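You operate a simulated robot arm through the tools that you are given. There is no shell and no other tool. Be economical: measure what you need, move in short steps, check, and stop when the job is done.

You run a simulated two-armed robot. Do the job below in one go: nothing can be reset, and whatever is moved stays where it is left.

## Task
Pin the fold lever, then scrub the glue crust off the die.
Fine: green brush, wetted on the yellow round pad; brush and pin go back. Set down upright: glue brush. What is to be rubbed or washed off counts as gone when no trace of it is left.

Only the result counts: the job must be done as asked and must still hold three seconds after the hand-in. Knocking over, shifting, dropping, spilling or breaking anything else fails it. Flat cloth is picked up by pressing the open fingertips on it (5 to 10 N) and closing them slowly along it; thin cloth reads only 2 to 8 mm in the jaws.

## Robot
Two 7-joint arms with two-finger parallel grippers on one trunk, on a base that drives. Base frame: it is fixed to the floor where the robot stands at the start and does not move with it; the origin is under the middle of the robot, x ahead of it, y to its left, z up. Readings come in mm, degrees, newtons and seconds.
The left shoulder is at the start at [50, 161, 1173], the right one opposite. With the tool pointing down near the work surface each hand reaches from about 100 to 620 mm from the robot's upright axis, wherever it stands, measured 20 degrees to its own side. Places, roughly: fold die slide [400, -100, 800]; fold press [600, -100, 900]; glue brush (5x5x15 cm) [800, 1200, 900]; lever pin holder bore [500, -200, 800]; pin bore of the fold press [600, -100, 1000]; yellow round pad [500, 1200, 800]. Payload 3.43 kg a hand.
Tool frame (each hand has its own): the origin (TCP) lies between the finger pads and is the grasp point; the fingertips stand 30 mm ahead of it; z points along the fingers, y is the line along which they close. The gripper opens to 94 mm. The fingers are 28 mm wide and 10 mm thick; the gripper's body (50 by 96 mm) begins 55 mm behind the TCP.
Orientation is that of the tool frame in the base frame, as [roll, pitch, yaw] about the fixed x, y, z axes, in that order (R = Rz(yaw) Ry(pitch) Rx(roll)). With the fingers straight down and closing along the base's y, the tool's x points along the base's -x, its y along +y and its z along -z.

## Interface
- The arms move only by the tool step_arm. It takes "left_targets", "right_targets" or both (then of equal length, played together; a hand with none holds still); each is a list of rows, each an object of numbers (a shift or turn left out is 0, a gripper value left out holds the last): "dx", "dy", "dz": the shift along the base's x, y, z in mm; "rx", "ry", "rz": the turn, a rotation vector about the base's x, y, z in rad; "fingers": the opening, from 0 (shut) to 1 (fully open). In form: [{"dx": .., "dy": .., "dz": .., "rx": .., "ry": .., "rz": .., "fingers": ..}, ...]. A call has 1 to 10 rows; each row shifts and turns the commanded pose from where the row before left it. Each row takes 0.2 s and may step no farther than 50 mm and 8.6 degrees from the row before; otherwise, or with a gripper value out of range, the whole call is refused. A pose out of reach is approached as far as the arm can. The call stops where the force on the tool passes 40 N (or 10 N more than at its start, if that is more) or the arm is blocked; 0.2 s more then pass. Each finger travels about 45 mm/s and halts on what it meets, pressing with about 38 N; the grip force reading is that of the motor and also rises with nothing between the fingers. The clock runs only during rows and for 0.2 s after the last one: add rows that do not move to give the fingers time. It gives the time, the measured TCP pose, the force on the tool (base axes), the opening and the grip force at its end, in the units of the frame above (readings bear some noise), with the torque about the TCP (base axes, N m) and any sound that the robot's microphone picked up, and new pictures: "pictures" is both (left out), scene, wrist or none (wrist: the cameras of the hands that moved).
- Cameras (640 x 400 px; columns grow to the right, rows downward): "scene" is now at [131.7, -9, 1314.1]; the picture's right is [-0.12, -0.99, 0.00], its down [-0.39, 0.05, -0.92] and it looks along [0.91, -0.11, -0.39] (base axes); focal length 214 px, centre (320, 200). "left" rides on the left gripper at [76, -14, -103] in its tool frame; the picture's right is [0.18, 0.98, 0.00], its down [-0.75, 0.14, -0.64] and it looks along [-0.63, 0.12, 0.77] (tool axes); focal length 243 px, centre (320, 200). "right" rides on the right gripper at [76, 14, -102] in its tool frame; the picture's right is [-0.18, 0.98, 0.00], its down [-0.75, -0.14, -0.64] and it looks along [-0.63, -0.12, 0.77] (tool axes); focal length 243 px, centre (320, 200).
- slide_trunk(by): slides the trunk up (or, below 0, down) by that many mm; the arms and the scene camera ride with it, the base frame stays. It gives what a move gives, with no picture.
- drive_base(legs): drives the robot by 1 to 6 legs, each [ahead, left, turn to the left] in mm, mm and degrees, along the robot's own axes; the way and the turn of a leg run together, so that a leg with both is an arc; at most 1500 mm and 180 degrees a leg. The arms and the cameras ride along, it lands a little off, and it stops where it bumps. It gives what a move gives, and a new picture of the scene camera.
- pan_tilt(pan, tilt): turns the head with the scene camera to pan (to the left, within 80 degrees either way) and tilt (down, from -29 to 69), counted from straight ahead of the robot. It gives what a move gives, and a new picture of the scene camera.
- pixel_to_xyz(camera, pixels): for up to 12 pixels [column, row] of the newest picture of that camera ("zoom" is the newest enlarged one), the place [x, y, z] in the base frame of the surface seen there, good to about 3 mm. The clock stands still meanwhile.
- inspect(camera, box): a new picture of the part [left, top, right, bottom] of that camera's present view, enlarged. The clock stands still meanwhile.
- finish_job(): hands the job in; it is judged then, once.

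Work in short steps. Measure before you move; look again where a grasp or a placing could have gone wrong, and mend it. You have 80 turns and 260 pictures in all, those below and enlarged ones among them. Open the grippers and draw the arms clear of the work before you hand the job in, unless the task says otherwise; then end with one line.

The tools are called as name(argument=value, ...) on one line, values as JSON. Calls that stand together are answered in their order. step_arm: Moves the arms, as the interface text tells. Its arguments: {"type":"object","properties":{"left_targets":{"type":"array"},"right_targets":{"type":"array"},"pictures":{"type":"string","enum":["both","scene","wrist","none"]}},"required":[]} The other tools are called the same way: slide_trunk (by) slides the trunk up or down; drive_base (legs) drives the base; pan_tilt (pan, tilt) turns the head that bears the scene camera; pixel_to_xyz (camera, pixels) gives the place of the surface under pixels of a picture; inspect (camera, box) takes an enlarged picture of a part of a camera's view; finish_job () hands the job in.

At the start:

```text
time: 0.0
left_tool_pos: [400.6, 84.7, 1334.5]
left_tcp_rot: [-179.9, 0.1, -179.9]
left_force: [0.3, 0.0, 0.2]
left_moment: [0.03, -0.01, 0.01]
left_gripper_width: 93.7
left_grasp_force: 0.1
right_tool_pos: [342.9, -222.9, 1288.6]
right_tcp_rot: [180.0, 0.2, 180.0]
right_force: [0.4, -0.1, -0.8]
right_moment: [0.0, 0.01, 0.02]
right_gripper_width: 93.9
right_grasp_force: 0.1
trunk travel left (down, up): [-200.0, 67.0]
robot x, y, heading: [-0.8, 2.2, 0.2]
head pan, tilt: [-6.7, 23.2]
```

scene: 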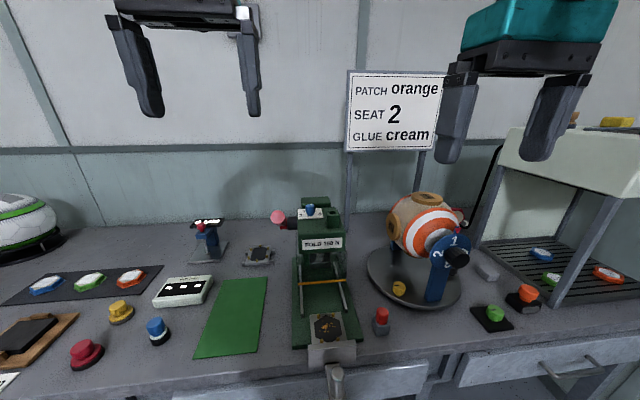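
right: 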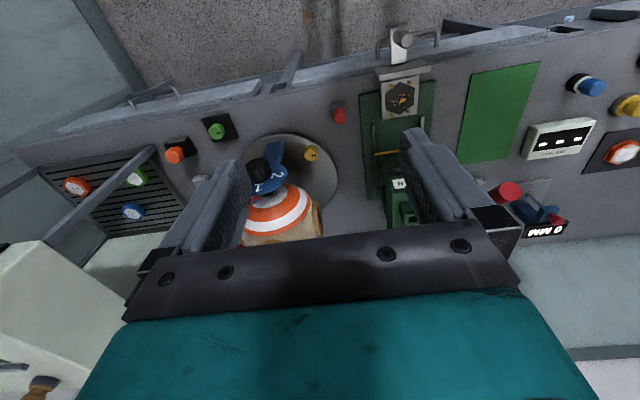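
left: 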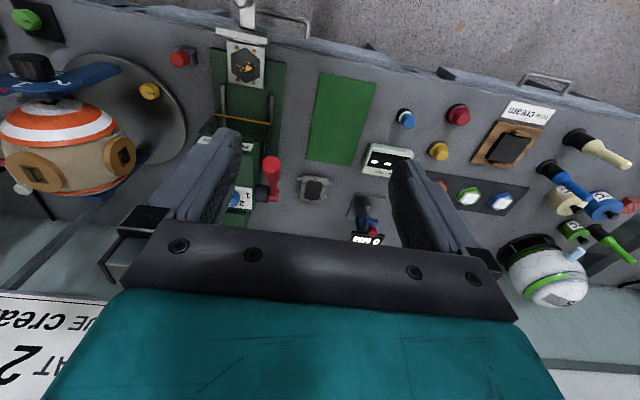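

The fold press is around scene (322,270), and a red pin-like object at (381,320). I enlarge the press and surroundings first.

inspect(camera="scene", box=[250, 180, 410, 380])

inspect(camera="left", box=[160, 0, 320, 220])

inspect(camera="left", box=[430, 60, 640, 320])

```text
2.00 times, centred on (330, 280) of scene
```

zoom: 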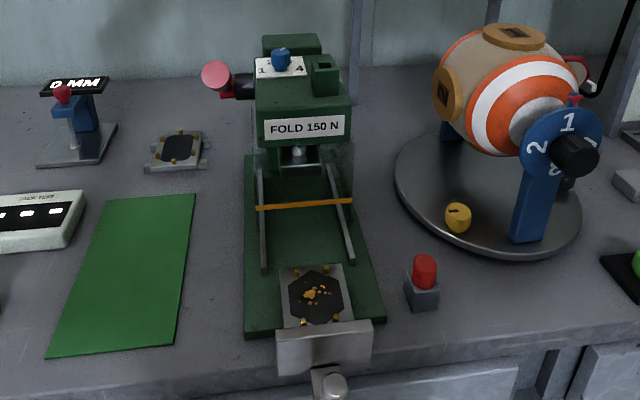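

```text
1.82 times, centred on (240, 110) of left
```

zoom: 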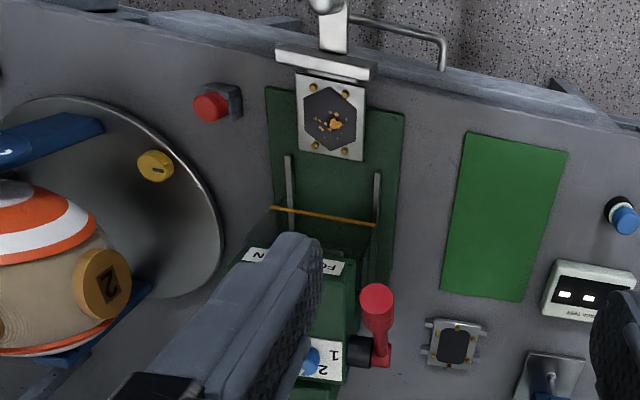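

```text
1.54 times, centred on (535, 190) of left
```

zoom: 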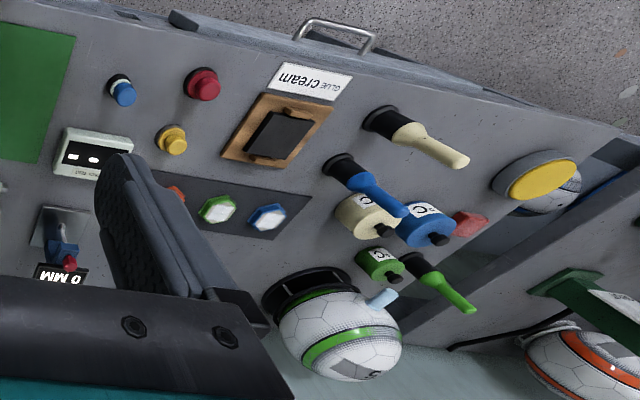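

Now I measure the pin, holder, bore candidates and die.

pixel_to_xyz(camera="scene", pixels=[[381, 310], [381, 317], [382, 327], [331, 197], [331, 213], [310, 210], [278, 217], [326, 327], [331, 344], [335, 370], [321, 282], [294, 223]])

inspect(camera="scene", box=[270, 180, 350, 230])

inspect(camera="scene", box=[340, 290, 420, 340])

pan_tilt(pan=60, tilt=25)

```text
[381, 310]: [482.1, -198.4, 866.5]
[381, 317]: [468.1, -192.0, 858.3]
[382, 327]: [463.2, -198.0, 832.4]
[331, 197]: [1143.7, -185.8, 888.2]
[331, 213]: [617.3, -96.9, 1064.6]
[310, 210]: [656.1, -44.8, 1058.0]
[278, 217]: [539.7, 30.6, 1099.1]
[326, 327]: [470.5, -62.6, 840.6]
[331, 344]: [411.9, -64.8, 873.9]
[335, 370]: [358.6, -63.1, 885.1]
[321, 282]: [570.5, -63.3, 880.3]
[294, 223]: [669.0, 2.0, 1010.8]
```

```text
8.00 times, centred on (310, 205) of scene
```

zoom: 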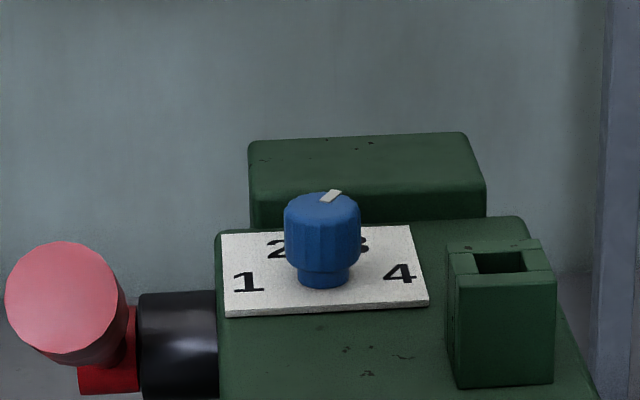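

```text
8.00 times, centred on (380, 315) of scene
```

zoom: 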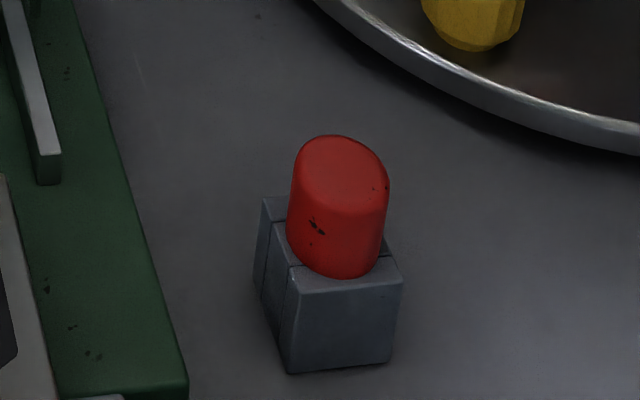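

```text
time: 1.4
left_tool_pos: [401.0, 85.4, 1334.4]
left_tcp_rot: [-179.9, 0.1, -179.9]
left_force: [0.0, 0.0, -0.3]
left_moment: [-0.02, 0.01, -0.03]
left_gripper_width: 94.0
left_grasp_force: 0.0
right_tool_pos: [342.8, -224.8, 1289.3]
right_tcp_rot: [-180.0, 0.1, 180.0]
right_force: [0.3, -0.3, -0.6]
right_moment: [-0.02, -0.01, -0.01]
right_gripper_width: 94.0
right_grasp_force: 0.2
trunk travel left (down, up): [-200.0, 67.0]
robot x, y, heading: [-0.4, 1.4, 0.0]
head pan, tilt: [60.0, 25.0]
```

scene: 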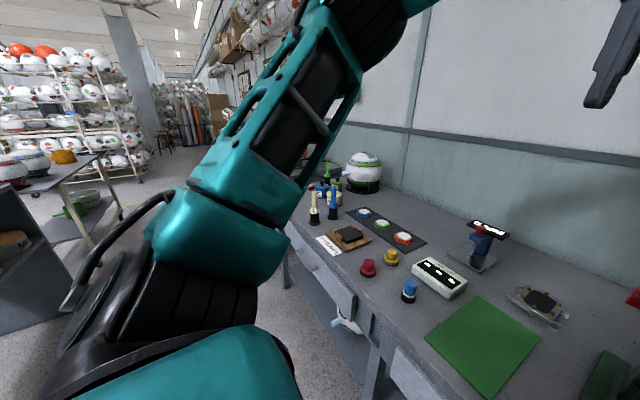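

Head back to the press, for measuring accurately there; I also check the brush positions in this view: (335,190) green, (331,205) blue, (313,207) cream.

pixel_to_xyz(camera="scene", pixels=[[313, 190], [315, 220], [332, 200], [332, 215], [337, 185], [326, 185], [350, 240], [470, 310], [400, 260], [370, 330], [290, 228], [327, 172]])

inspect(camera="scene", box=[280, 150, 400, 250])

pan_tilt(pan=-8, tilt=35)

```text
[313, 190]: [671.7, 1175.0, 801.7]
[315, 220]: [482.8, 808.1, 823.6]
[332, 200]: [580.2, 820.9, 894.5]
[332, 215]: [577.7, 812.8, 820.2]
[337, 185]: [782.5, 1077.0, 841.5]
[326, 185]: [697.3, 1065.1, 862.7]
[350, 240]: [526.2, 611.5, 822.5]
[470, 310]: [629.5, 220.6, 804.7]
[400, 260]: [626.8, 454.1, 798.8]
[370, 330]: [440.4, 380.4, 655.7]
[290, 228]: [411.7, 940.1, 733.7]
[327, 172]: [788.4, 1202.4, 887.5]
```

```text
4.00 times, centred on (340, 200) of scene
```

zoom: 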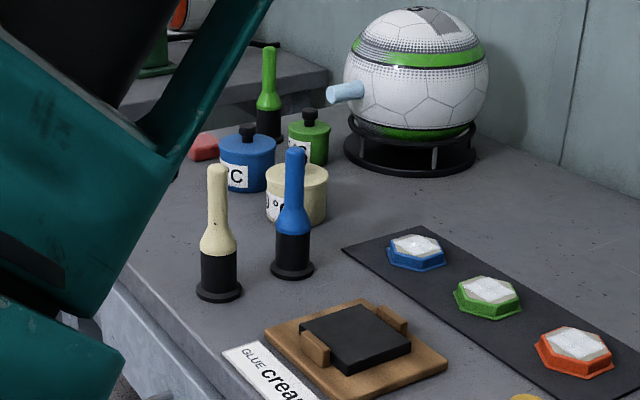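

```text
time: 2.8
left_tool_pos: [400.6, 84.8, 1336.0]
left_tcp_rot: [-180.0, 0.2, -179.9]
left_force: [0.7, 0.5, 0.6]
left_moment: [0.02, 0.01, -0.01]
left_gripper_width: 93.8
left_grasp_force: 0.0
right_tool_pos: [343.3, -223.3, 1289.1]
right_tcp_rot: [-180.0, 0.2, 180.0]
right_force: [-0.3, 0.1, -0.7]
right_moment: [-0.01, 0.01, -0.02]
right_gripper_width: 94.1
right_grasp_force: 0.1
trunk travel left (down, up): [-200.0, 67.0]
robot x, y, heading: [2.1, -2.5, -0.0]
head pan, tilt: [-8.0, 35.0]
```

scene: 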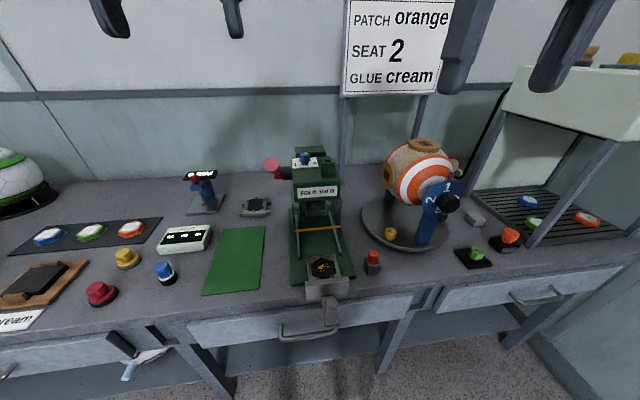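

Measure the pin and the bore block through enlarged views in this pose.

inspect(camera="scene", box=[340, 235, 404, 275])

pixel_to_xyz(camera="zoom", pixels=[[320, 165], [290, 165], [360, 165], [325, 150], [330, 240], [300, 245], [390, 270], [270, 220], [320, 320], [330, 185]])

inspect(camera="scene", box=[280, 140, 360, 190])

```text
10.00 times, centred on (372, 255) of scene
```

zoom: 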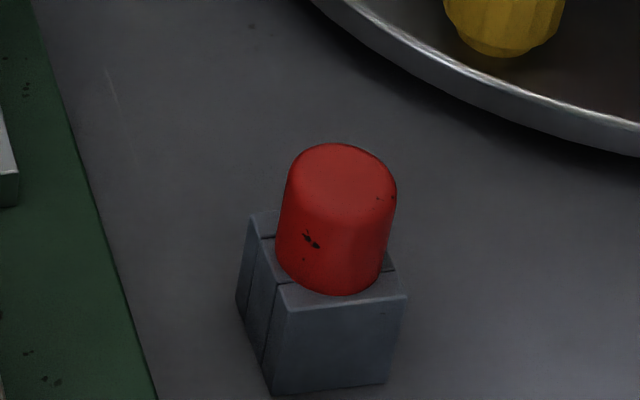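

```text
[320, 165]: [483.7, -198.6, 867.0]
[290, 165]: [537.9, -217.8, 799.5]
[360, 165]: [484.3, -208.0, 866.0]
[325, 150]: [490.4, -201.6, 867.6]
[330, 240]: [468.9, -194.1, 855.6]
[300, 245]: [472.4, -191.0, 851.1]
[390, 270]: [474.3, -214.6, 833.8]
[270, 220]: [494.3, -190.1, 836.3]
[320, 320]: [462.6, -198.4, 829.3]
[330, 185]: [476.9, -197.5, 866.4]
```

```text
8.00 times, centred on (320, 165) of scene
```

zoom: 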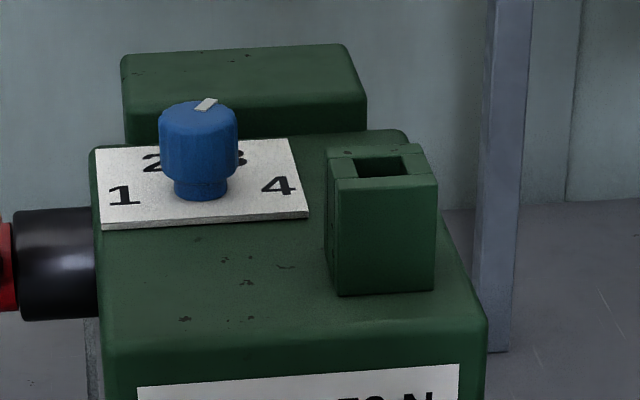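

pixel_to_xyz(camera="zoom", pixels=[[346, 165], [425, 165], [345, 152], [410, 150], [385, 182], [432, 180], [340, 182], [380, 152], [385, 240], [355, 170], [411, 168], [380, 168]])

inspect(camera="scene", box=[280, 240, 376, 300])

pixel_to_xyz(camera="zoom", pixels=[[190, 100], [360, 100], [280, 130], [280, 175], [185, 200], [370, 200], [225, 180], [345, 180], [290, 280], [310, 385], [400, 150], [280, 230]])

```text
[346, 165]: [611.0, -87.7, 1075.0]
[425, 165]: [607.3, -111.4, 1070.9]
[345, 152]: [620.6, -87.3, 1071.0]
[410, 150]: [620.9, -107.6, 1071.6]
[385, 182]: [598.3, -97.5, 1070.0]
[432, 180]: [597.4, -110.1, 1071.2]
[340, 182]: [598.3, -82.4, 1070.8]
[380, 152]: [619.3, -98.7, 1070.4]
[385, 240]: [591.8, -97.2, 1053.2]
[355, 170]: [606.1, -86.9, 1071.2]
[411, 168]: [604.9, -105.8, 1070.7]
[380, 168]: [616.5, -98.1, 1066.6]
```

```text
6.67 times, centred on (328, 270) of scene
```

zoom: 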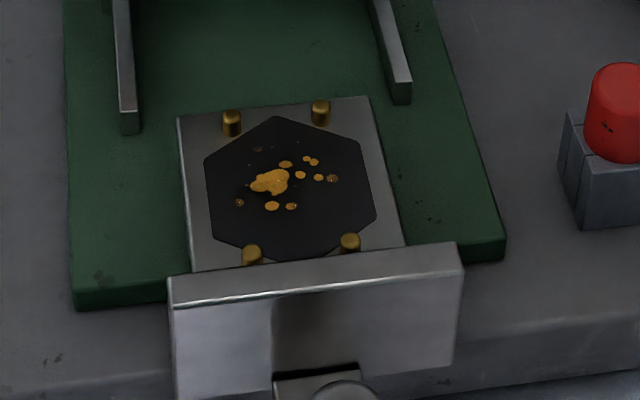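

```text
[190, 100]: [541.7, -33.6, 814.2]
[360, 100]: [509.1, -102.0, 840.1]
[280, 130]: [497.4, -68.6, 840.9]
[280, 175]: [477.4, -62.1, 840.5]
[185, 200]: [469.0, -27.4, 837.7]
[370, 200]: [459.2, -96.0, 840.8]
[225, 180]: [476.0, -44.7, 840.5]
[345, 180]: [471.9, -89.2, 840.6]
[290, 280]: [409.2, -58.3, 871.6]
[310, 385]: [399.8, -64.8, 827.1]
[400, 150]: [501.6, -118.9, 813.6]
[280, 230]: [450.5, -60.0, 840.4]
```

Bore centre ≈(612,-97), top 1071; pin head ≈(480,-201), top 867 over a holder at 835. I check clearance of the ball fixture near the pin, then lower the right hand over the pin.

pixel_to_xyz(camera="scene", pixels=[[446, 204], [425, 205], [422, 235], [390, 233], [410, 170], [425, 145], [365, 215], [330, 310], [268, 166]])

step_arm(right_targets=[{"dx": 46, "dy": 7.4}, {"dx": 46, "dy": 7.4}, {"dx": 45, "dy": 7.4}, {"dz": -48}, {"dz": -48}, {"dz": -48}, {"dz": -48}, {"dz": -48}, {"dz": -48}, {"dz": -30}])

```text
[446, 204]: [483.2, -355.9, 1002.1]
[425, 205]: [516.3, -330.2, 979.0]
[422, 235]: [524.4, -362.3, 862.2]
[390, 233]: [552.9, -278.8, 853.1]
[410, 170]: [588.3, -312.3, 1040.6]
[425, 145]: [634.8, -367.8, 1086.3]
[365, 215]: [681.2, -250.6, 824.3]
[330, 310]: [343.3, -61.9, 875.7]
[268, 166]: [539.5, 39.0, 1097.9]
```

```text
time: 5.0
left_tool_pos: [402.2, 84.2, 1334.4]
left_tcp_rot: [-179.9, 0.1, -179.9]
left_force: [-0.9, 0.1, -0.7]
left_moment: [-0.01, -0.01, 0.0]
left_gripper_width: 93.7
left_grasp_force: 0.1
right_tool_pos: [458.3, -207.9, 964.2]
right_tcp_rot: [180.0, 0.3, 180.0]
right_force: [0.0, -0.5, -0.2]
right_moment: [0.01, 0.0, 0.0]
right_gripper_width: 93.9
right_grasp_force: 0.1
right hand out of reach, approached as far as the arm can: row 3
trunk travel left (down, up): [-200.0, 67.0]
robot x, y, heading: [-2.0, -1.4, 0.1]
head pan, tilt: [-8.0, 35.0]
```

scene: 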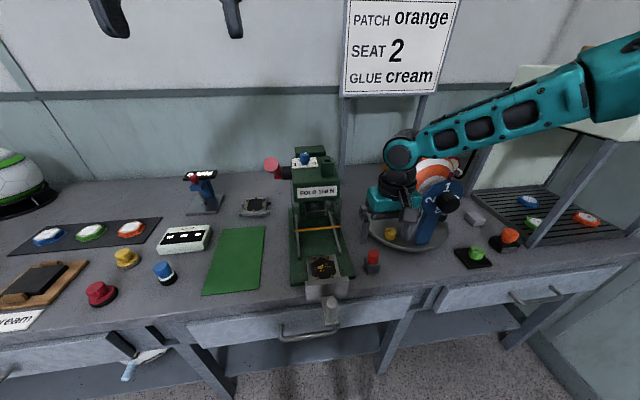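
right: 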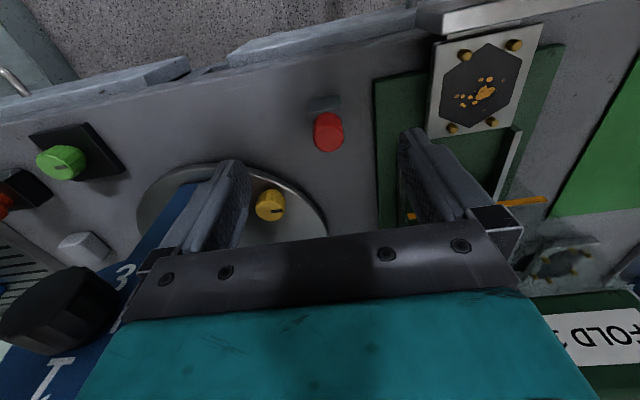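

The hand stands at (458,-208,964). I measure the pin through the right camera (328,131).

inspect(camera="right", box=[288, 85, 368, 165])

pixel_to_xyz(camera="right", pixels=[[328, 143], [316, 143], [341, 140], [328, 150], [328, 125], [315, 130], [342, 130], [325, 103]])

```text
5.00 times, centred on (328, 125) of right
```

zoom: 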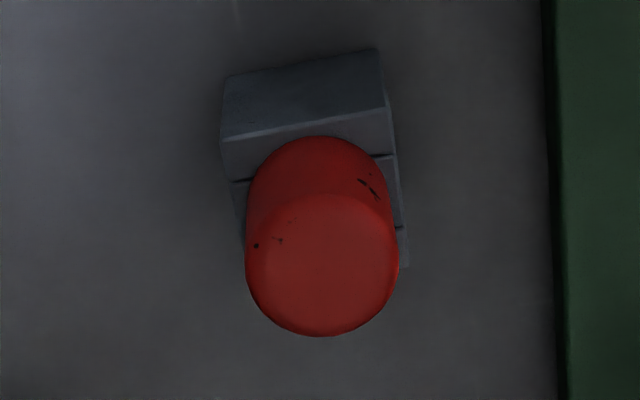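

```text
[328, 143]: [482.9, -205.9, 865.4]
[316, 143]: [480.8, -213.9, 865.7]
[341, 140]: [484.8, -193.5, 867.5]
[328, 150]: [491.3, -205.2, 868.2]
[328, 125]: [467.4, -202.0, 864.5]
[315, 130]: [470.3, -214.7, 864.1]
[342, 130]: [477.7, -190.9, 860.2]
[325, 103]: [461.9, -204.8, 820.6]
```

Pin head centre ≈(480,-204), about 25 mm wide. Move over, descend to z 869, then close.

step_arm(right_targets=[{"dx": 22, "dy": 4, "fingers": 0.65}, {"fingers": 0.65}, {"dz": -40}, {"dz": -40}, {"dz": -15}, {}], pictures="wrist")

```text
time: 6.4
left_tool_pos: [401.2, 84.6, 1335.0]
left_tcp_rot: [-179.9, 0.1, -179.9]
left_force: [-0.8, 0.0, 0.0]
left_moment: [-0.01, 0.02, 0.03]
left_gripper_width: 94.2
left_grasp_force: 0.0
right_tool_pos: [464.0, -223.3, 889.7]
right_tcp_rot: [179.8, 0.2, -180.0]
right_force: [0.0, -0.1, 0.5]
right_moment: [0.02, 0.01, 0.04]
right_gripper_width: 61.5
right_grasp_force: 0.8
right hand out of reach, approached as far as the arm can: row 4, 5
trunk travel left (down, up): [-200.0, 67.0]
robot x, y, heading: [-1.7, -1.3, 0.1]
head pan, tilt: [-8.0, 35.0]
```

right: 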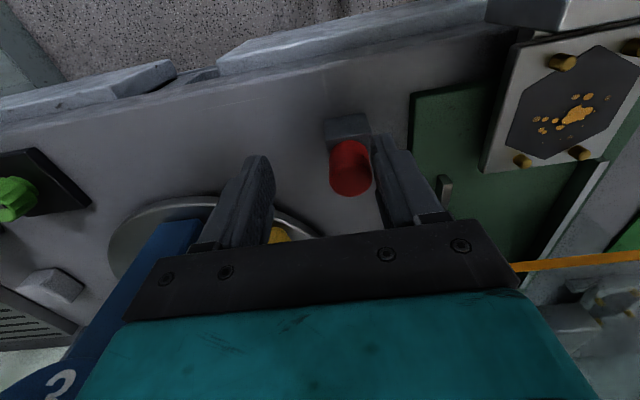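

The arm ran out of reach on the way down and drifted to y=-223, its finger close beside the pin. I back straight up first.

step_arm(right_targets=[{"dz": 15}, {"dz": 40}, {"dz": 40}, {}], pictures="wrist")

```text
time: 7.4
left_tool_pos: [401.2, 84.0, 1335.8]
left_tcp_rot: [-179.9, 0.0, -179.8]
left_force: [-0.2, 0.5, -0.6]
left_moment: [0.02, 0.01, 0.0]
left_gripper_width: 94.0
left_grasp_force: 0.0
right_tool_pos: [464.2, -223.5, 984.9]
right_tcp_rot: [-180.0, 0.1, 180.0]
right_force: [-0.1, 0.2, -0.3]
right_moment: [-0.03, 0.02, 0.01]
right_gripper_width: 61.2
right_grasp_force: 0.0
trunk travel left (down, up): [-200.0, 67.0]
robot x, y, heading: [0.1, -0.9, 0.2]
head pan, tilt: [-8.0, 35.0]
```

right: 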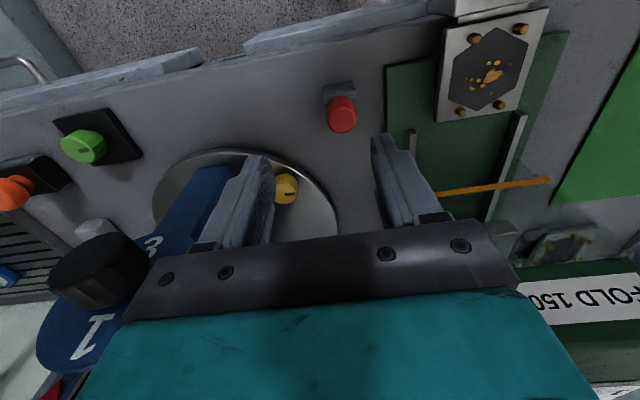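

The pin is untouched. I draw the hand back 110 mm and up, then drive ahead 100 mm to get into better reach.

step_arm(right_targets=[{"dx": -40, "dz": 40}, {"dx": -40, "dz": 40}, {"dx": -30, "dz": 20}], pictures="none")

drive_base(legs=[[100, 0, 0]])

```text
refused: row 1 steps farther than a row can; nothing moved
```

```text
time: 8.5
left_tool_pos: [502.7, 84.1, 1334.4]
left_tcp_rot: [-179.9, 0.1, 180.0]
left_force: [0.8, -0.1, -0.5]
left_moment: [-0.02, 0.02, 0.03]
left_gripper_width: 94.0
left_grasp_force: 0.2
right_tool_pos: [565.5, -223.9, 983.6]
right_tcp_rot: [-180.0, 0.1, 179.9]
right_force: [-0.1, 0.8, -0.5]
right_moment: [-0.01, 0.01, 0.02]
right_gripper_width: 61.2
right_grasp_force: 0.0
trunk travel left (down, up): [-200.0, 67.0]
robot x, y, heading: [99.1, -0.7, -0.1]
head pan, tilt: [-8.0, 35.0]
```

scene: 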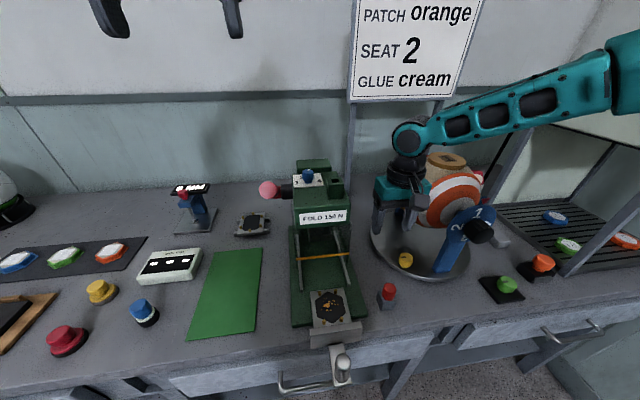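

The row was too long so the hand rode along, but forces are nil and nothing moved. I now draw it straight back to above the pin.

step_arm(right_targets=[{"dx": -40}, {"dx": -45.5}, {"dy": 19.5}, {"dz": -35}, {}])

```text
time: 9.7
left_tool_pos: [500.3, 85.2, 1335.5]
left_tcp_rot: [-179.9, 0.1, -180.0]
left_force: [-0.1, -1.0, -0.3]
left_moment: [0.03, -0.03, 0.0]
left_gripper_width: 93.9
left_grasp_force: 0.0
right_tool_pos: [480.2, -202.6, 951.2]
right_tcp_rot: [-180.0, 0.2, 179.9]
right_force: [0.4, 0.8, 0.1]
right_moment: [0.03, 0.02, 0.02]
right_gripper_width: 61.0
right_grasp_force: 0.0
trunk travel left (down, up): [-200.0, 67.0]
robot x, y, heading: [100.8, -1.3, -0.1]
head pan, tilt: [-8.0, 35.0]
```

scene: 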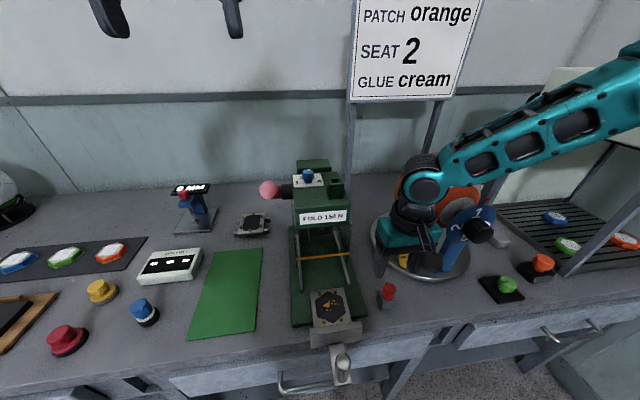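
right: 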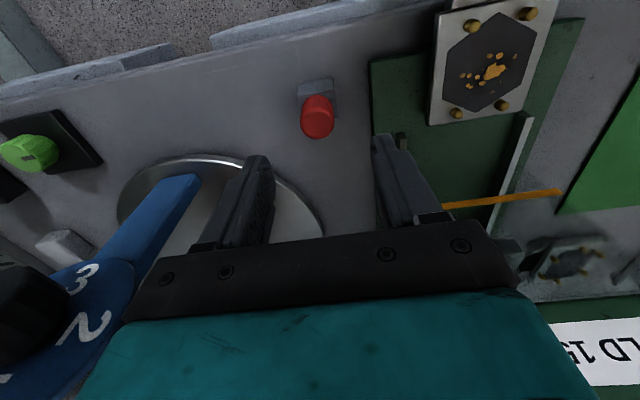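

I recheck the pin's top place from this view (318,118).

pixel_to_xyz(camera="right", pixels=[[318, 124], [318, 136], [303, 122], [333, 122], [318, 116], [318, 130]])

step_arm(right_targets=[{"dz": -25}, {}], pictures="wrist")

```text
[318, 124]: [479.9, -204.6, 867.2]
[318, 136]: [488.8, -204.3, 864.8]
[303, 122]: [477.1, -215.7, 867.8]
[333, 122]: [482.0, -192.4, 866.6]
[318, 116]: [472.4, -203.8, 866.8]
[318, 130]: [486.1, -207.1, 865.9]
```

```text
time: 10.3
left_tool_pos: [501.2, 83.8, 1334.9]
left_tcp_rot: [-180.0, 0.1, -180.0]
left_force: [-0.5, -0.6, -0.2]
left_moment: [0.01, -0.01, -0.02]
left_gripper_width: 94.1
left_grasp_force: 0.1
right_tool_pos: [479.2, -202.1, 924.1]
right_tcp_rot: [179.9, 0.1, 180.0]
right_force: [-0.1, -0.7, 0.8]
right_moment: [0.01, 0.0, 0.01]
right_gripper_width: 61.1
right_grasp_force: 0.0
trunk travel left (down, up): [-200.0, 67.0]
robot x, y, heading: [98.7, 2.4, -0.4]
head pan, tilt: [-8.0, 35.0]
```

right: 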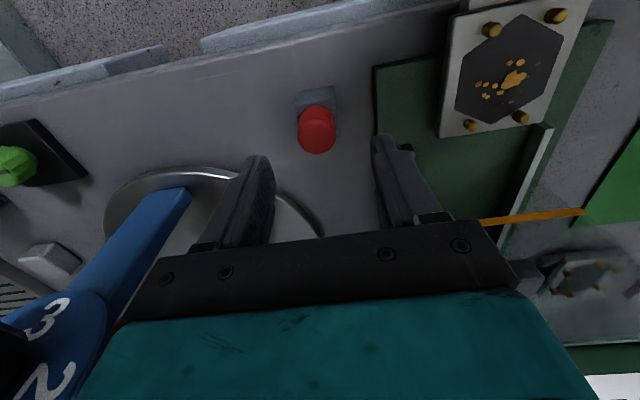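

Good alignment; descend to z≈870 and check.

step_arm(right_targets=[{"dx": 1, "dy": -1.5, "dz": -30}, {"dz": -24}, {}], pictures="wrist")

```text
time: 11.1
left_tool_pos: [502.2, 84.2, 1335.0]
left_tcp_rot: [-179.8, 0.1, 180.0]
left_force: [0.4, 0.3, -0.6]
left_moment: [0.01, -0.03, 0.0]
left_gripper_width: 94.1
left_grasp_force: 0.1
right_tool_pos: [480.7, -204.0, 870.6]
right_tcp_rot: [-179.9, 0.2, 180.0]
right_force: [0.9, 0.4, 0.1]
right_moment: [-0.01, -0.03, 0.0]
right_gripper_width: 61.4
right_grasp_force: 0.1
trunk travel left (down, up): [-200.0, 67.0]
robot x, y, heading: [98.0, 0.4, -0.4]
head pan, tilt: [-8.0, 35.0]
```

right: 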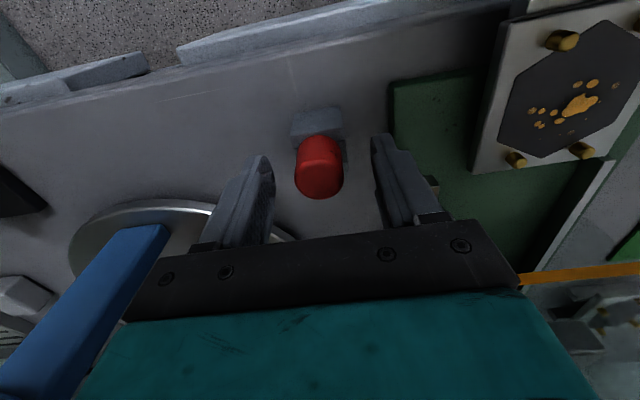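

Centred between the fingers; close them.

step_arm(right_targets=[{"fingers": 0.35}, {"fingers": 0.2}, {"fingers": 0.15}, {}, {}], pictures="wrist")

```text
time: 12.3
left_tool_pos: [500.9, 83.4, 1335.0]
left_tcp_rot: [-179.9, 0.1, -180.0]
left_force: [-0.4, 0.3, -0.4]
left_moment: [-0.01, 0.01, 0.04]
left_gripper_width: 93.8
left_grasp_force: 0.1
right_tool_pos: [479.4, -204.8, 870.6]
right_tcp_rot: [-179.9, 0.0, 179.9]
right_force: [-0.8, 0.7, -0.2]
right_moment: [0.01, 0.02, 0.02]
right_gripper_width: 26.8
right_grasp_force: 38.1
trunk travel left (down, up): [-200.0, 67.0]
robot x, y, heading: [101.9, 1.5, -0.1]
head pan, tilt: [-8.0, 35.0]
```

right: 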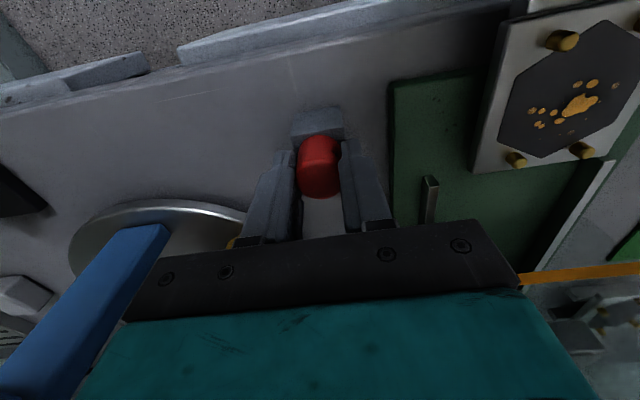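

Gripped at 26.8 mm. Lift 100 mm straight up.

step_arm(right_targets=[{"dz": 15}, {"dz": 25}, {"dz": 30}, {"dz": 30}, {}], pictures="both")

inspect(camera="scene", box=[360, 220, 440, 320])

inspect(camera="right", box=[270, 80, 370, 200])

```text
time: 13.5
left_tool_pos: [500.5, 84.8, 1335.3]
left_tcp_rot: [-179.9, 0.1, 180.0]
left_force: [-0.5, 0.2, -0.2]
left_moment: [0.02, -0.02, 0.03]
left_gripper_width: 94.0
left_grasp_force: 0.0
right_tool_pos: [480.2, -206.3, 972.8]
right_tcp_rot: [180.0, 0.1, 180.0]
right_force: [0.6, 0.4, -0.6]
right_moment: [-0.01, 0.01, 0.0]
right_gripper_width: 26.3
right_grasp_force: 38.3
trunk travel left (down, up): [-200.0, 67.0]
robot x, y, heading: [99.2, -0.7, -0.1]
head pan, tilt: [-8.0, 35.0]
```

scene: 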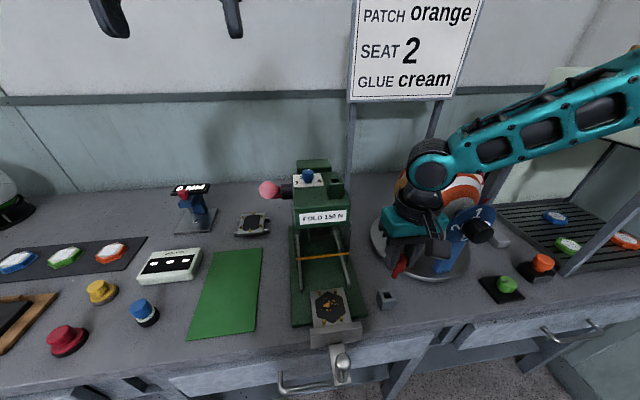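
right: 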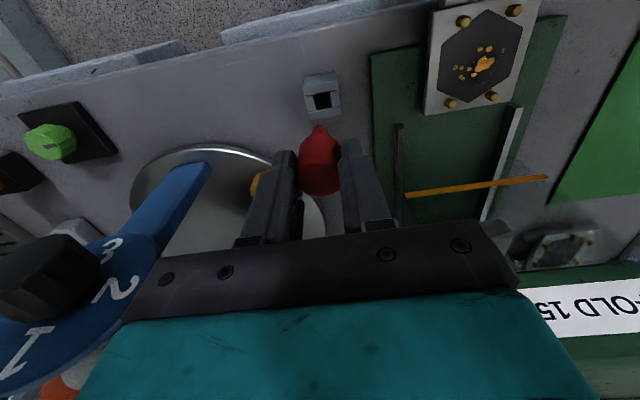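

```text
4.00 times, centred on (400, 270) of scene
```

zoom: 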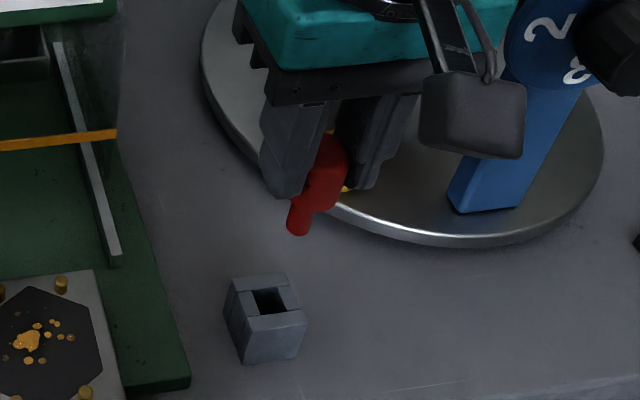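

```text
3.33 times, centred on (320, 140) of right
```

zoom: 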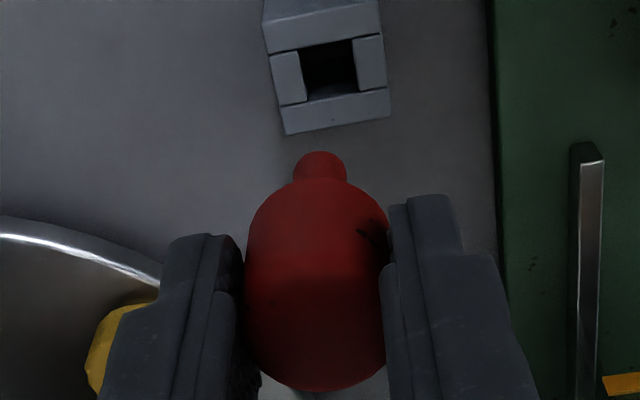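

Pin shaft is round, about 12 mm; holder bore is square. I measure shaft tip and both bores from this view.

pixel_to_xyz(camera="scene", pixels=[[374, 0], [397, 268], [398, 275], [435, 270], [422, 262]])

pixel_to_xyz(camera="zoom", pixels=[[320, 160], [322, 172], [300, 46], [357, 38], [306, 102], [362, 92], [330, 180], [288, 120], [380, 105], [318, 250]])

inspect(camera="scene", box=[312, 165, 360, 195])

pixel_to_xyz(camera="zoom", pixels=[[200, 150], [400, 150], [300, 120], [300, 220]])

```text
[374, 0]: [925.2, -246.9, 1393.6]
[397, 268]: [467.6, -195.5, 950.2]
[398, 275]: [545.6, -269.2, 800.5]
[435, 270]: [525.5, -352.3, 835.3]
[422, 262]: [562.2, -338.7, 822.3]
```

```text
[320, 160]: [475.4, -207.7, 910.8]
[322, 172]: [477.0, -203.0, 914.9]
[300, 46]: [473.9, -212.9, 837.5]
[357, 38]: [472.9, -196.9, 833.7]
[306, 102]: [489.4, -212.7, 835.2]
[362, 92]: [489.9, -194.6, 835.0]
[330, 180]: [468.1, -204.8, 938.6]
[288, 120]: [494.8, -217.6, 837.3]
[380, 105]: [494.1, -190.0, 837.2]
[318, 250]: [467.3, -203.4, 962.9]
```

```text
13.33 times, centred on (336, 180) of scene
```

zoom: 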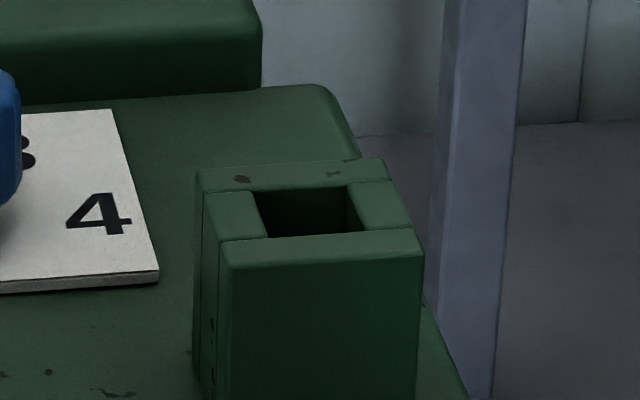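

```text
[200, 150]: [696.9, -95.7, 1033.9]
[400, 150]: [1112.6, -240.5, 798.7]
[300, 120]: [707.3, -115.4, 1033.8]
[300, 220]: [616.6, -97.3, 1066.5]
```

pixel_to_xyz(camera="zoom", pixels=[[245, 215], [375, 195], [300, 243], [225, 245], [415, 240], [210, 178], [380, 168], [290, 176], [390, 205], [230, 210], [255, 178], [345, 178]])

```text
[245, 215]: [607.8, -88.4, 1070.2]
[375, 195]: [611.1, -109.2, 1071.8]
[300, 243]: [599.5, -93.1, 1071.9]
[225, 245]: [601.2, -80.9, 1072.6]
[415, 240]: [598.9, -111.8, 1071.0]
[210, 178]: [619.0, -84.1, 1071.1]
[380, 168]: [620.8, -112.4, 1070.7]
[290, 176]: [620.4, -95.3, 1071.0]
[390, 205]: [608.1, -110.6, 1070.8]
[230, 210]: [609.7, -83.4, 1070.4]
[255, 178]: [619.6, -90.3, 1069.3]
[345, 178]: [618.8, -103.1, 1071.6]
```

Bore centre ≈(609.5,-96.7). Tip is 62 below TCP: raise to z 1155 and move over the bore.

step_arm(right_targets=[{"dz": 45}, {"dz": 45}, {"dz": 45}, {"dz": 47}, {"dx": 32, "dy": 27.4}, {"dx": 32, "dy": 27.4}, {"dx": 32, "dy": 27.4}, {"dx": 33, "dy": 27.4}, {}])

```text
time: 15.5
left_tool_pos: [499.8, 85.2, 1336.8]
left_tcp_rot: [-179.9, 0.1, 180.0]
left_force: [-0.4, 0.3, -0.1]
left_moment: [-0.03, -0.04, -0.01]
left_gripper_width: 94.0
left_grasp_force: 0.1
right_tool_pos: [564.1, -145.4, 1148.5]
right_tcp_rot: [180.0, 0.2, 179.8]
right_force: [-0.3, 0.3, -0.6]
right_moment: [0.03, 0.0, -0.02]
right_gripper_width: 26.7
right_grasp_force: 38.3
right hand out of reach, approached as far as the arm can: row 7, 8
trunk travel left (down, up): [-200.0, 67.0]
robot x, y, heading: [102.0, -0.3, -0.2]
head pan, tilt: [-8.0, 35.0]
```

scene: 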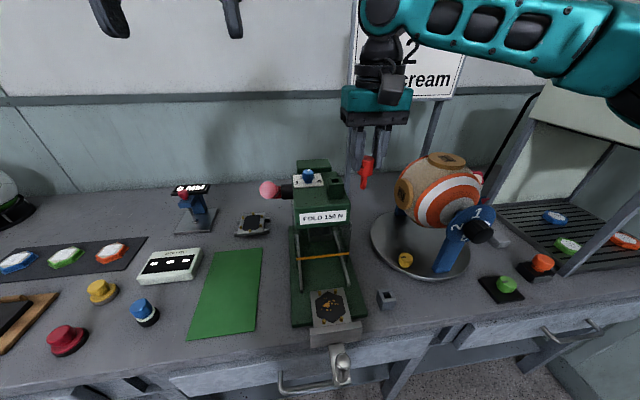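
right: 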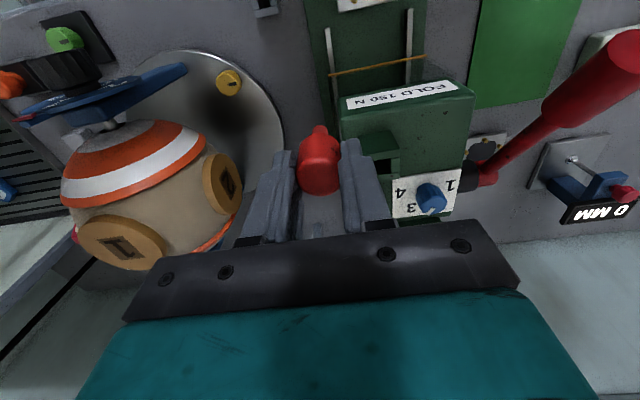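

Out of reach at x=564. I raise the trunk 67 mm, which helps the reach at this height.

slide_trunk(by=66)

step_arm(right_targets=[{"dz": -40}, {"dz": -20, "dx": 15, "dy": 16}, {"dx": 15, "dy": 16}, {"dx": 15, "dy": 16}, {}], pictures="wrist")

```text
time: 16.6
left_tool_pos: [501.8, 84.9, 1400.1]
left_tcp_rot: [-179.8, 0.0, -180.0]
left_force: [0.8, -0.1, 0.4]
left_moment: [0.02, -0.04, 0.0]
left_gripper_width: 94.4
left_grasp_force: 0.0
right_tool_pos: [565.4, -145.1, 1212.6]
right_tcp_rot: [180.0, 0.1, 179.8]
right_force: [0.5, 0.4, -0.2]
right_moment: [-0.01, -0.01, 0.01]
right_gripper_width: 26.3
right_grasp_force: 38.2
trunk travel left (down, up): [-266.0, 1.0]
robot x, y, heading: [100.4, 0.1, 0.1]
head pan, tilt: [-8.0, 35.0]
```

```text
time: 17.8
left_tool_pos: [501.3, 84.8, 1401.7]
left_tcp_rot: [-179.9, 0.1, 180.0]
left_force: [0.9, 0.4, 1.0]
left_moment: [-0.02, 0.02, -0.01]
left_gripper_width: 94.1
left_grasp_force: 0.0
right_tool_pos: [570.9, -139.7, 1154.6]
right_tcp_rot: [179.9, 0.2, 179.8]
right_force: [0.4, -0.1, -0.1]
right_moment: [0.0, -0.01, -0.03]
right_gripper_width: 26.4
right_grasp_force: 37.9
right hand out of reach, approached as far as the arm can: row 2, 3, 4
trunk travel left (down, up): [-266.0, 1.0]
robot x, y, heading: [98.5, 0.5, -0.3]
head pan, tilt: [-8.0, 35.0]
```

right: 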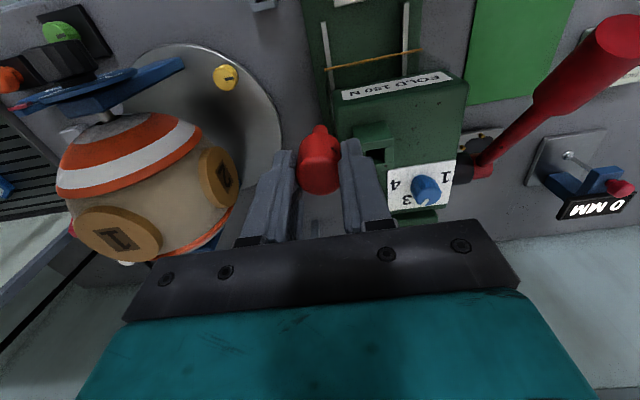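

Still short. I drive 60 left then 50 ahead; the pin tip is ~20 mm above the block and stays clear of lever and knob.

drive_base(legs=[[0, 60, 0], [50, 0, 0]])

```text
time: 19.3
left_tool_pos: [550.6, 143.3, 1400.3]
left_tcp_rot: [-180.0, 0.0, -179.9]
left_force: [0.0, -0.5, -1.1]
left_moment: [0.0, 0.03, 0.04]
left_gripper_width: 94.1
left_grasp_force: 0.0
right_tool_pos: [622.0, -82.0, 1153.9]
right_tcp_rot: [179.9, 0.2, 179.8]
right_force: [-0.4, 0.4, -0.9]
right_moment: [-0.02, 0.02, 0.05]
right_gripper_width: 26.8
right_grasp_force: 38.1
trunk travel left (down, up): [-266.0, 1.0]
robot x, y, heading: [148.1, 59.5, 0.1]
head pan, tilt: [-8.0, 35.0]
```

scene: 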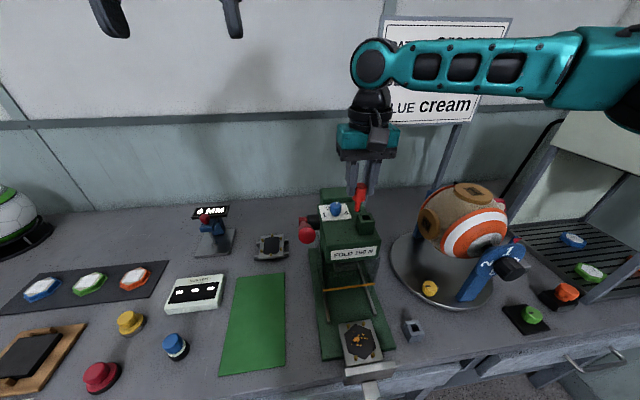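

Now align over the bore: dx -12, dy -14.7, and look.

step_arm(right_targets=[{"dx": -12, "dy": -14.7}, {"dz": -10}, {}])

inspect(camera="scene", box=[330, 175, 394, 235])

inspect(camera="right", box=[270, 80, 370, 180])

```text
time: 20.1
left_tool_pos: [549.3, 143.4, 1400.7]
left_tcp_rot: [-180.0, 0.1, -180.0]
left_force: [0.1, 0.5, -0.6]
left_moment: [0.0, -0.01, 0.0]
left_gripper_width: 94.2
left_grasp_force: 0.0
right_tool_pos: [608.7, -95.2, 1144.6]
right_tcp_rot: [179.8, 0.2, 179.9]
right_force: [-0.4, -0.2, -0.4]
right_moment: [0.02, 0.0, 0.0]
right_gripper_width: 26.2
right_grasp_force: 37.8
trunk travel left (down, up): [-266.0, 1.0]
robot x, y, heading: [148.5, 60.6, -0.2]
head pan, tilt: [-8.0, 35.0]
```

scene: 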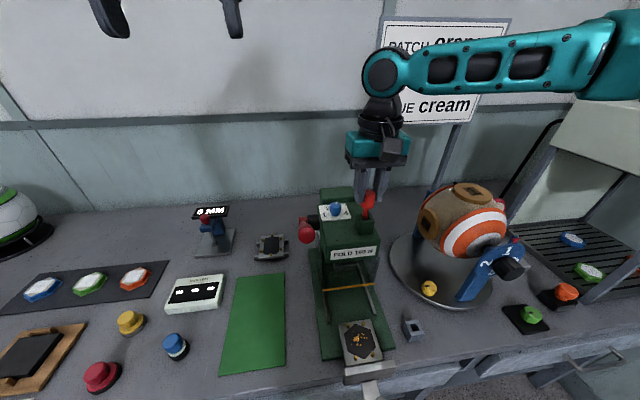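
right: 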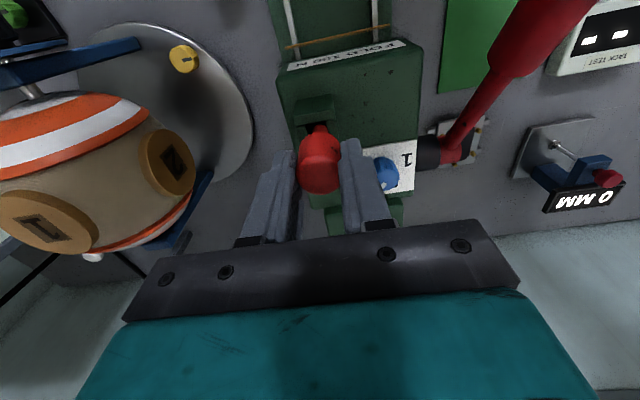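

```text
6.67 times, centred on (362, 205) of scene
```

zoom: 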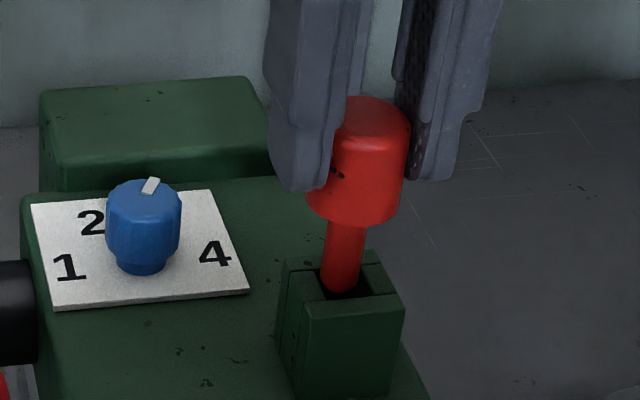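

```text
4.00 times, centred on (320, 130) of right
```

zoom: 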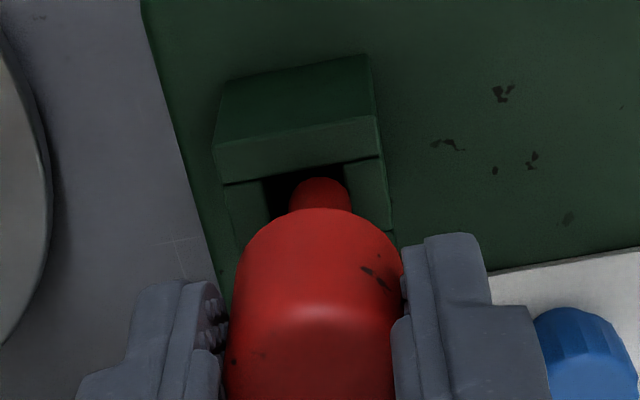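

Very close. I measure tip and hole edges once more.

inspect(camera="scene", box=[350, 200, 382, 220])

pixel_to_xyz(camera="zoom", pixels=[[310, 230], [290, 300], [300, 340], [300, 355]])

inspect(camera="right", box=[304, 110, 336, 140])

pixel_to_xyz(camera="zoom", pixels=[[320, 150], [320, 200], [180, 150], [250, 100], [400, 80], [480, 200], [120, 250]])

```text
16.00 times, centred on (366, 210) of scene
```

zoom: 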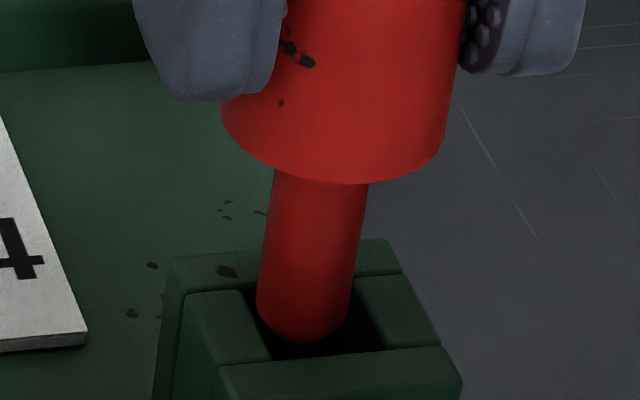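

```text
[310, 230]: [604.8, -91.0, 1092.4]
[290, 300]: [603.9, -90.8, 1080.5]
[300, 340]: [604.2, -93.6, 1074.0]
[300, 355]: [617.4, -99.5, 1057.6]
```

```text
13.33 times, centred on (320, 125) of right
```

zoom: 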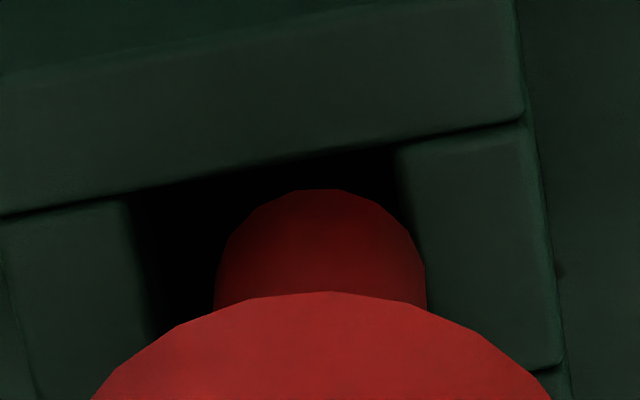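

```text
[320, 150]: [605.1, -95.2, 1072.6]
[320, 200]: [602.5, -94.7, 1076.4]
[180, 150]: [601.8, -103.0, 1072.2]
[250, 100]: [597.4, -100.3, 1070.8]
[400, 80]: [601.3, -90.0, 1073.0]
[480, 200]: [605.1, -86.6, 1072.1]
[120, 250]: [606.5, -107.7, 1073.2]
```

The tip (z≈1073) sits just above the hole, about 2 mm too far left. Shift dy -2.2, dx +0.5, descend.

step_arm(right_targets=[{"dy": -2.2, "dx": 0.5}, {"dz": -10}, {"dz": -12}, {"dz": -10}, {}], pictures="wrist")

inspect(camera="scene", box=[334, 190, 398, 230])

```text
time: 21.3
left_tool_pos: [551.1, 143.7, 1400.7]
left_tcp_rot: [-179.9, 0.1, -180.0]
left_force: [-1.0, -0.6, 0.2]
left_moment: [-0.01, 0.0, 0.02]
left_gripper_width: 93.9
left_grasp_force: 0.0
right_tool_pos: [608.9, -98.8, 1112.2]
right_tcp_rot: [179.9, 0.3, 179.8]
right_force: [-0.1, 0.1, -0.9]
right_moment: [-0.01, -0.01, -0.02]
right_gripper_width: 26.5
right_grasp_force: 38.4
trunk travel left (down, up): [-266.0, 1.0]
robot x, y, heading: [150.7, 60.8, -0.1]
head pan, tilt: [-8.0, 35.0]
```

right: 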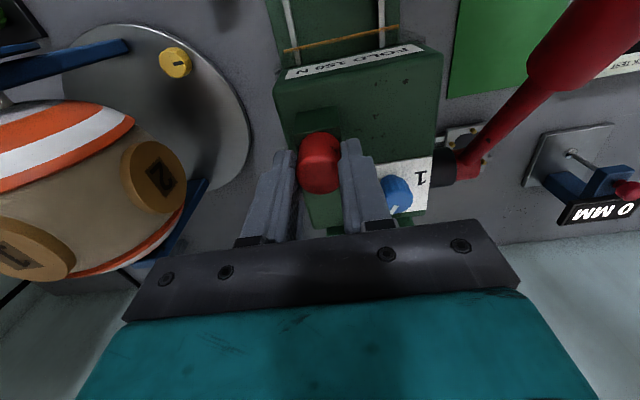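

```text
10.00 times, centred on (366, 210) of scene
```

zoom: 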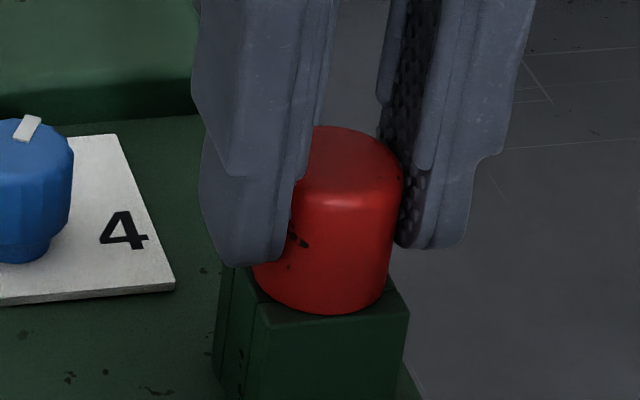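

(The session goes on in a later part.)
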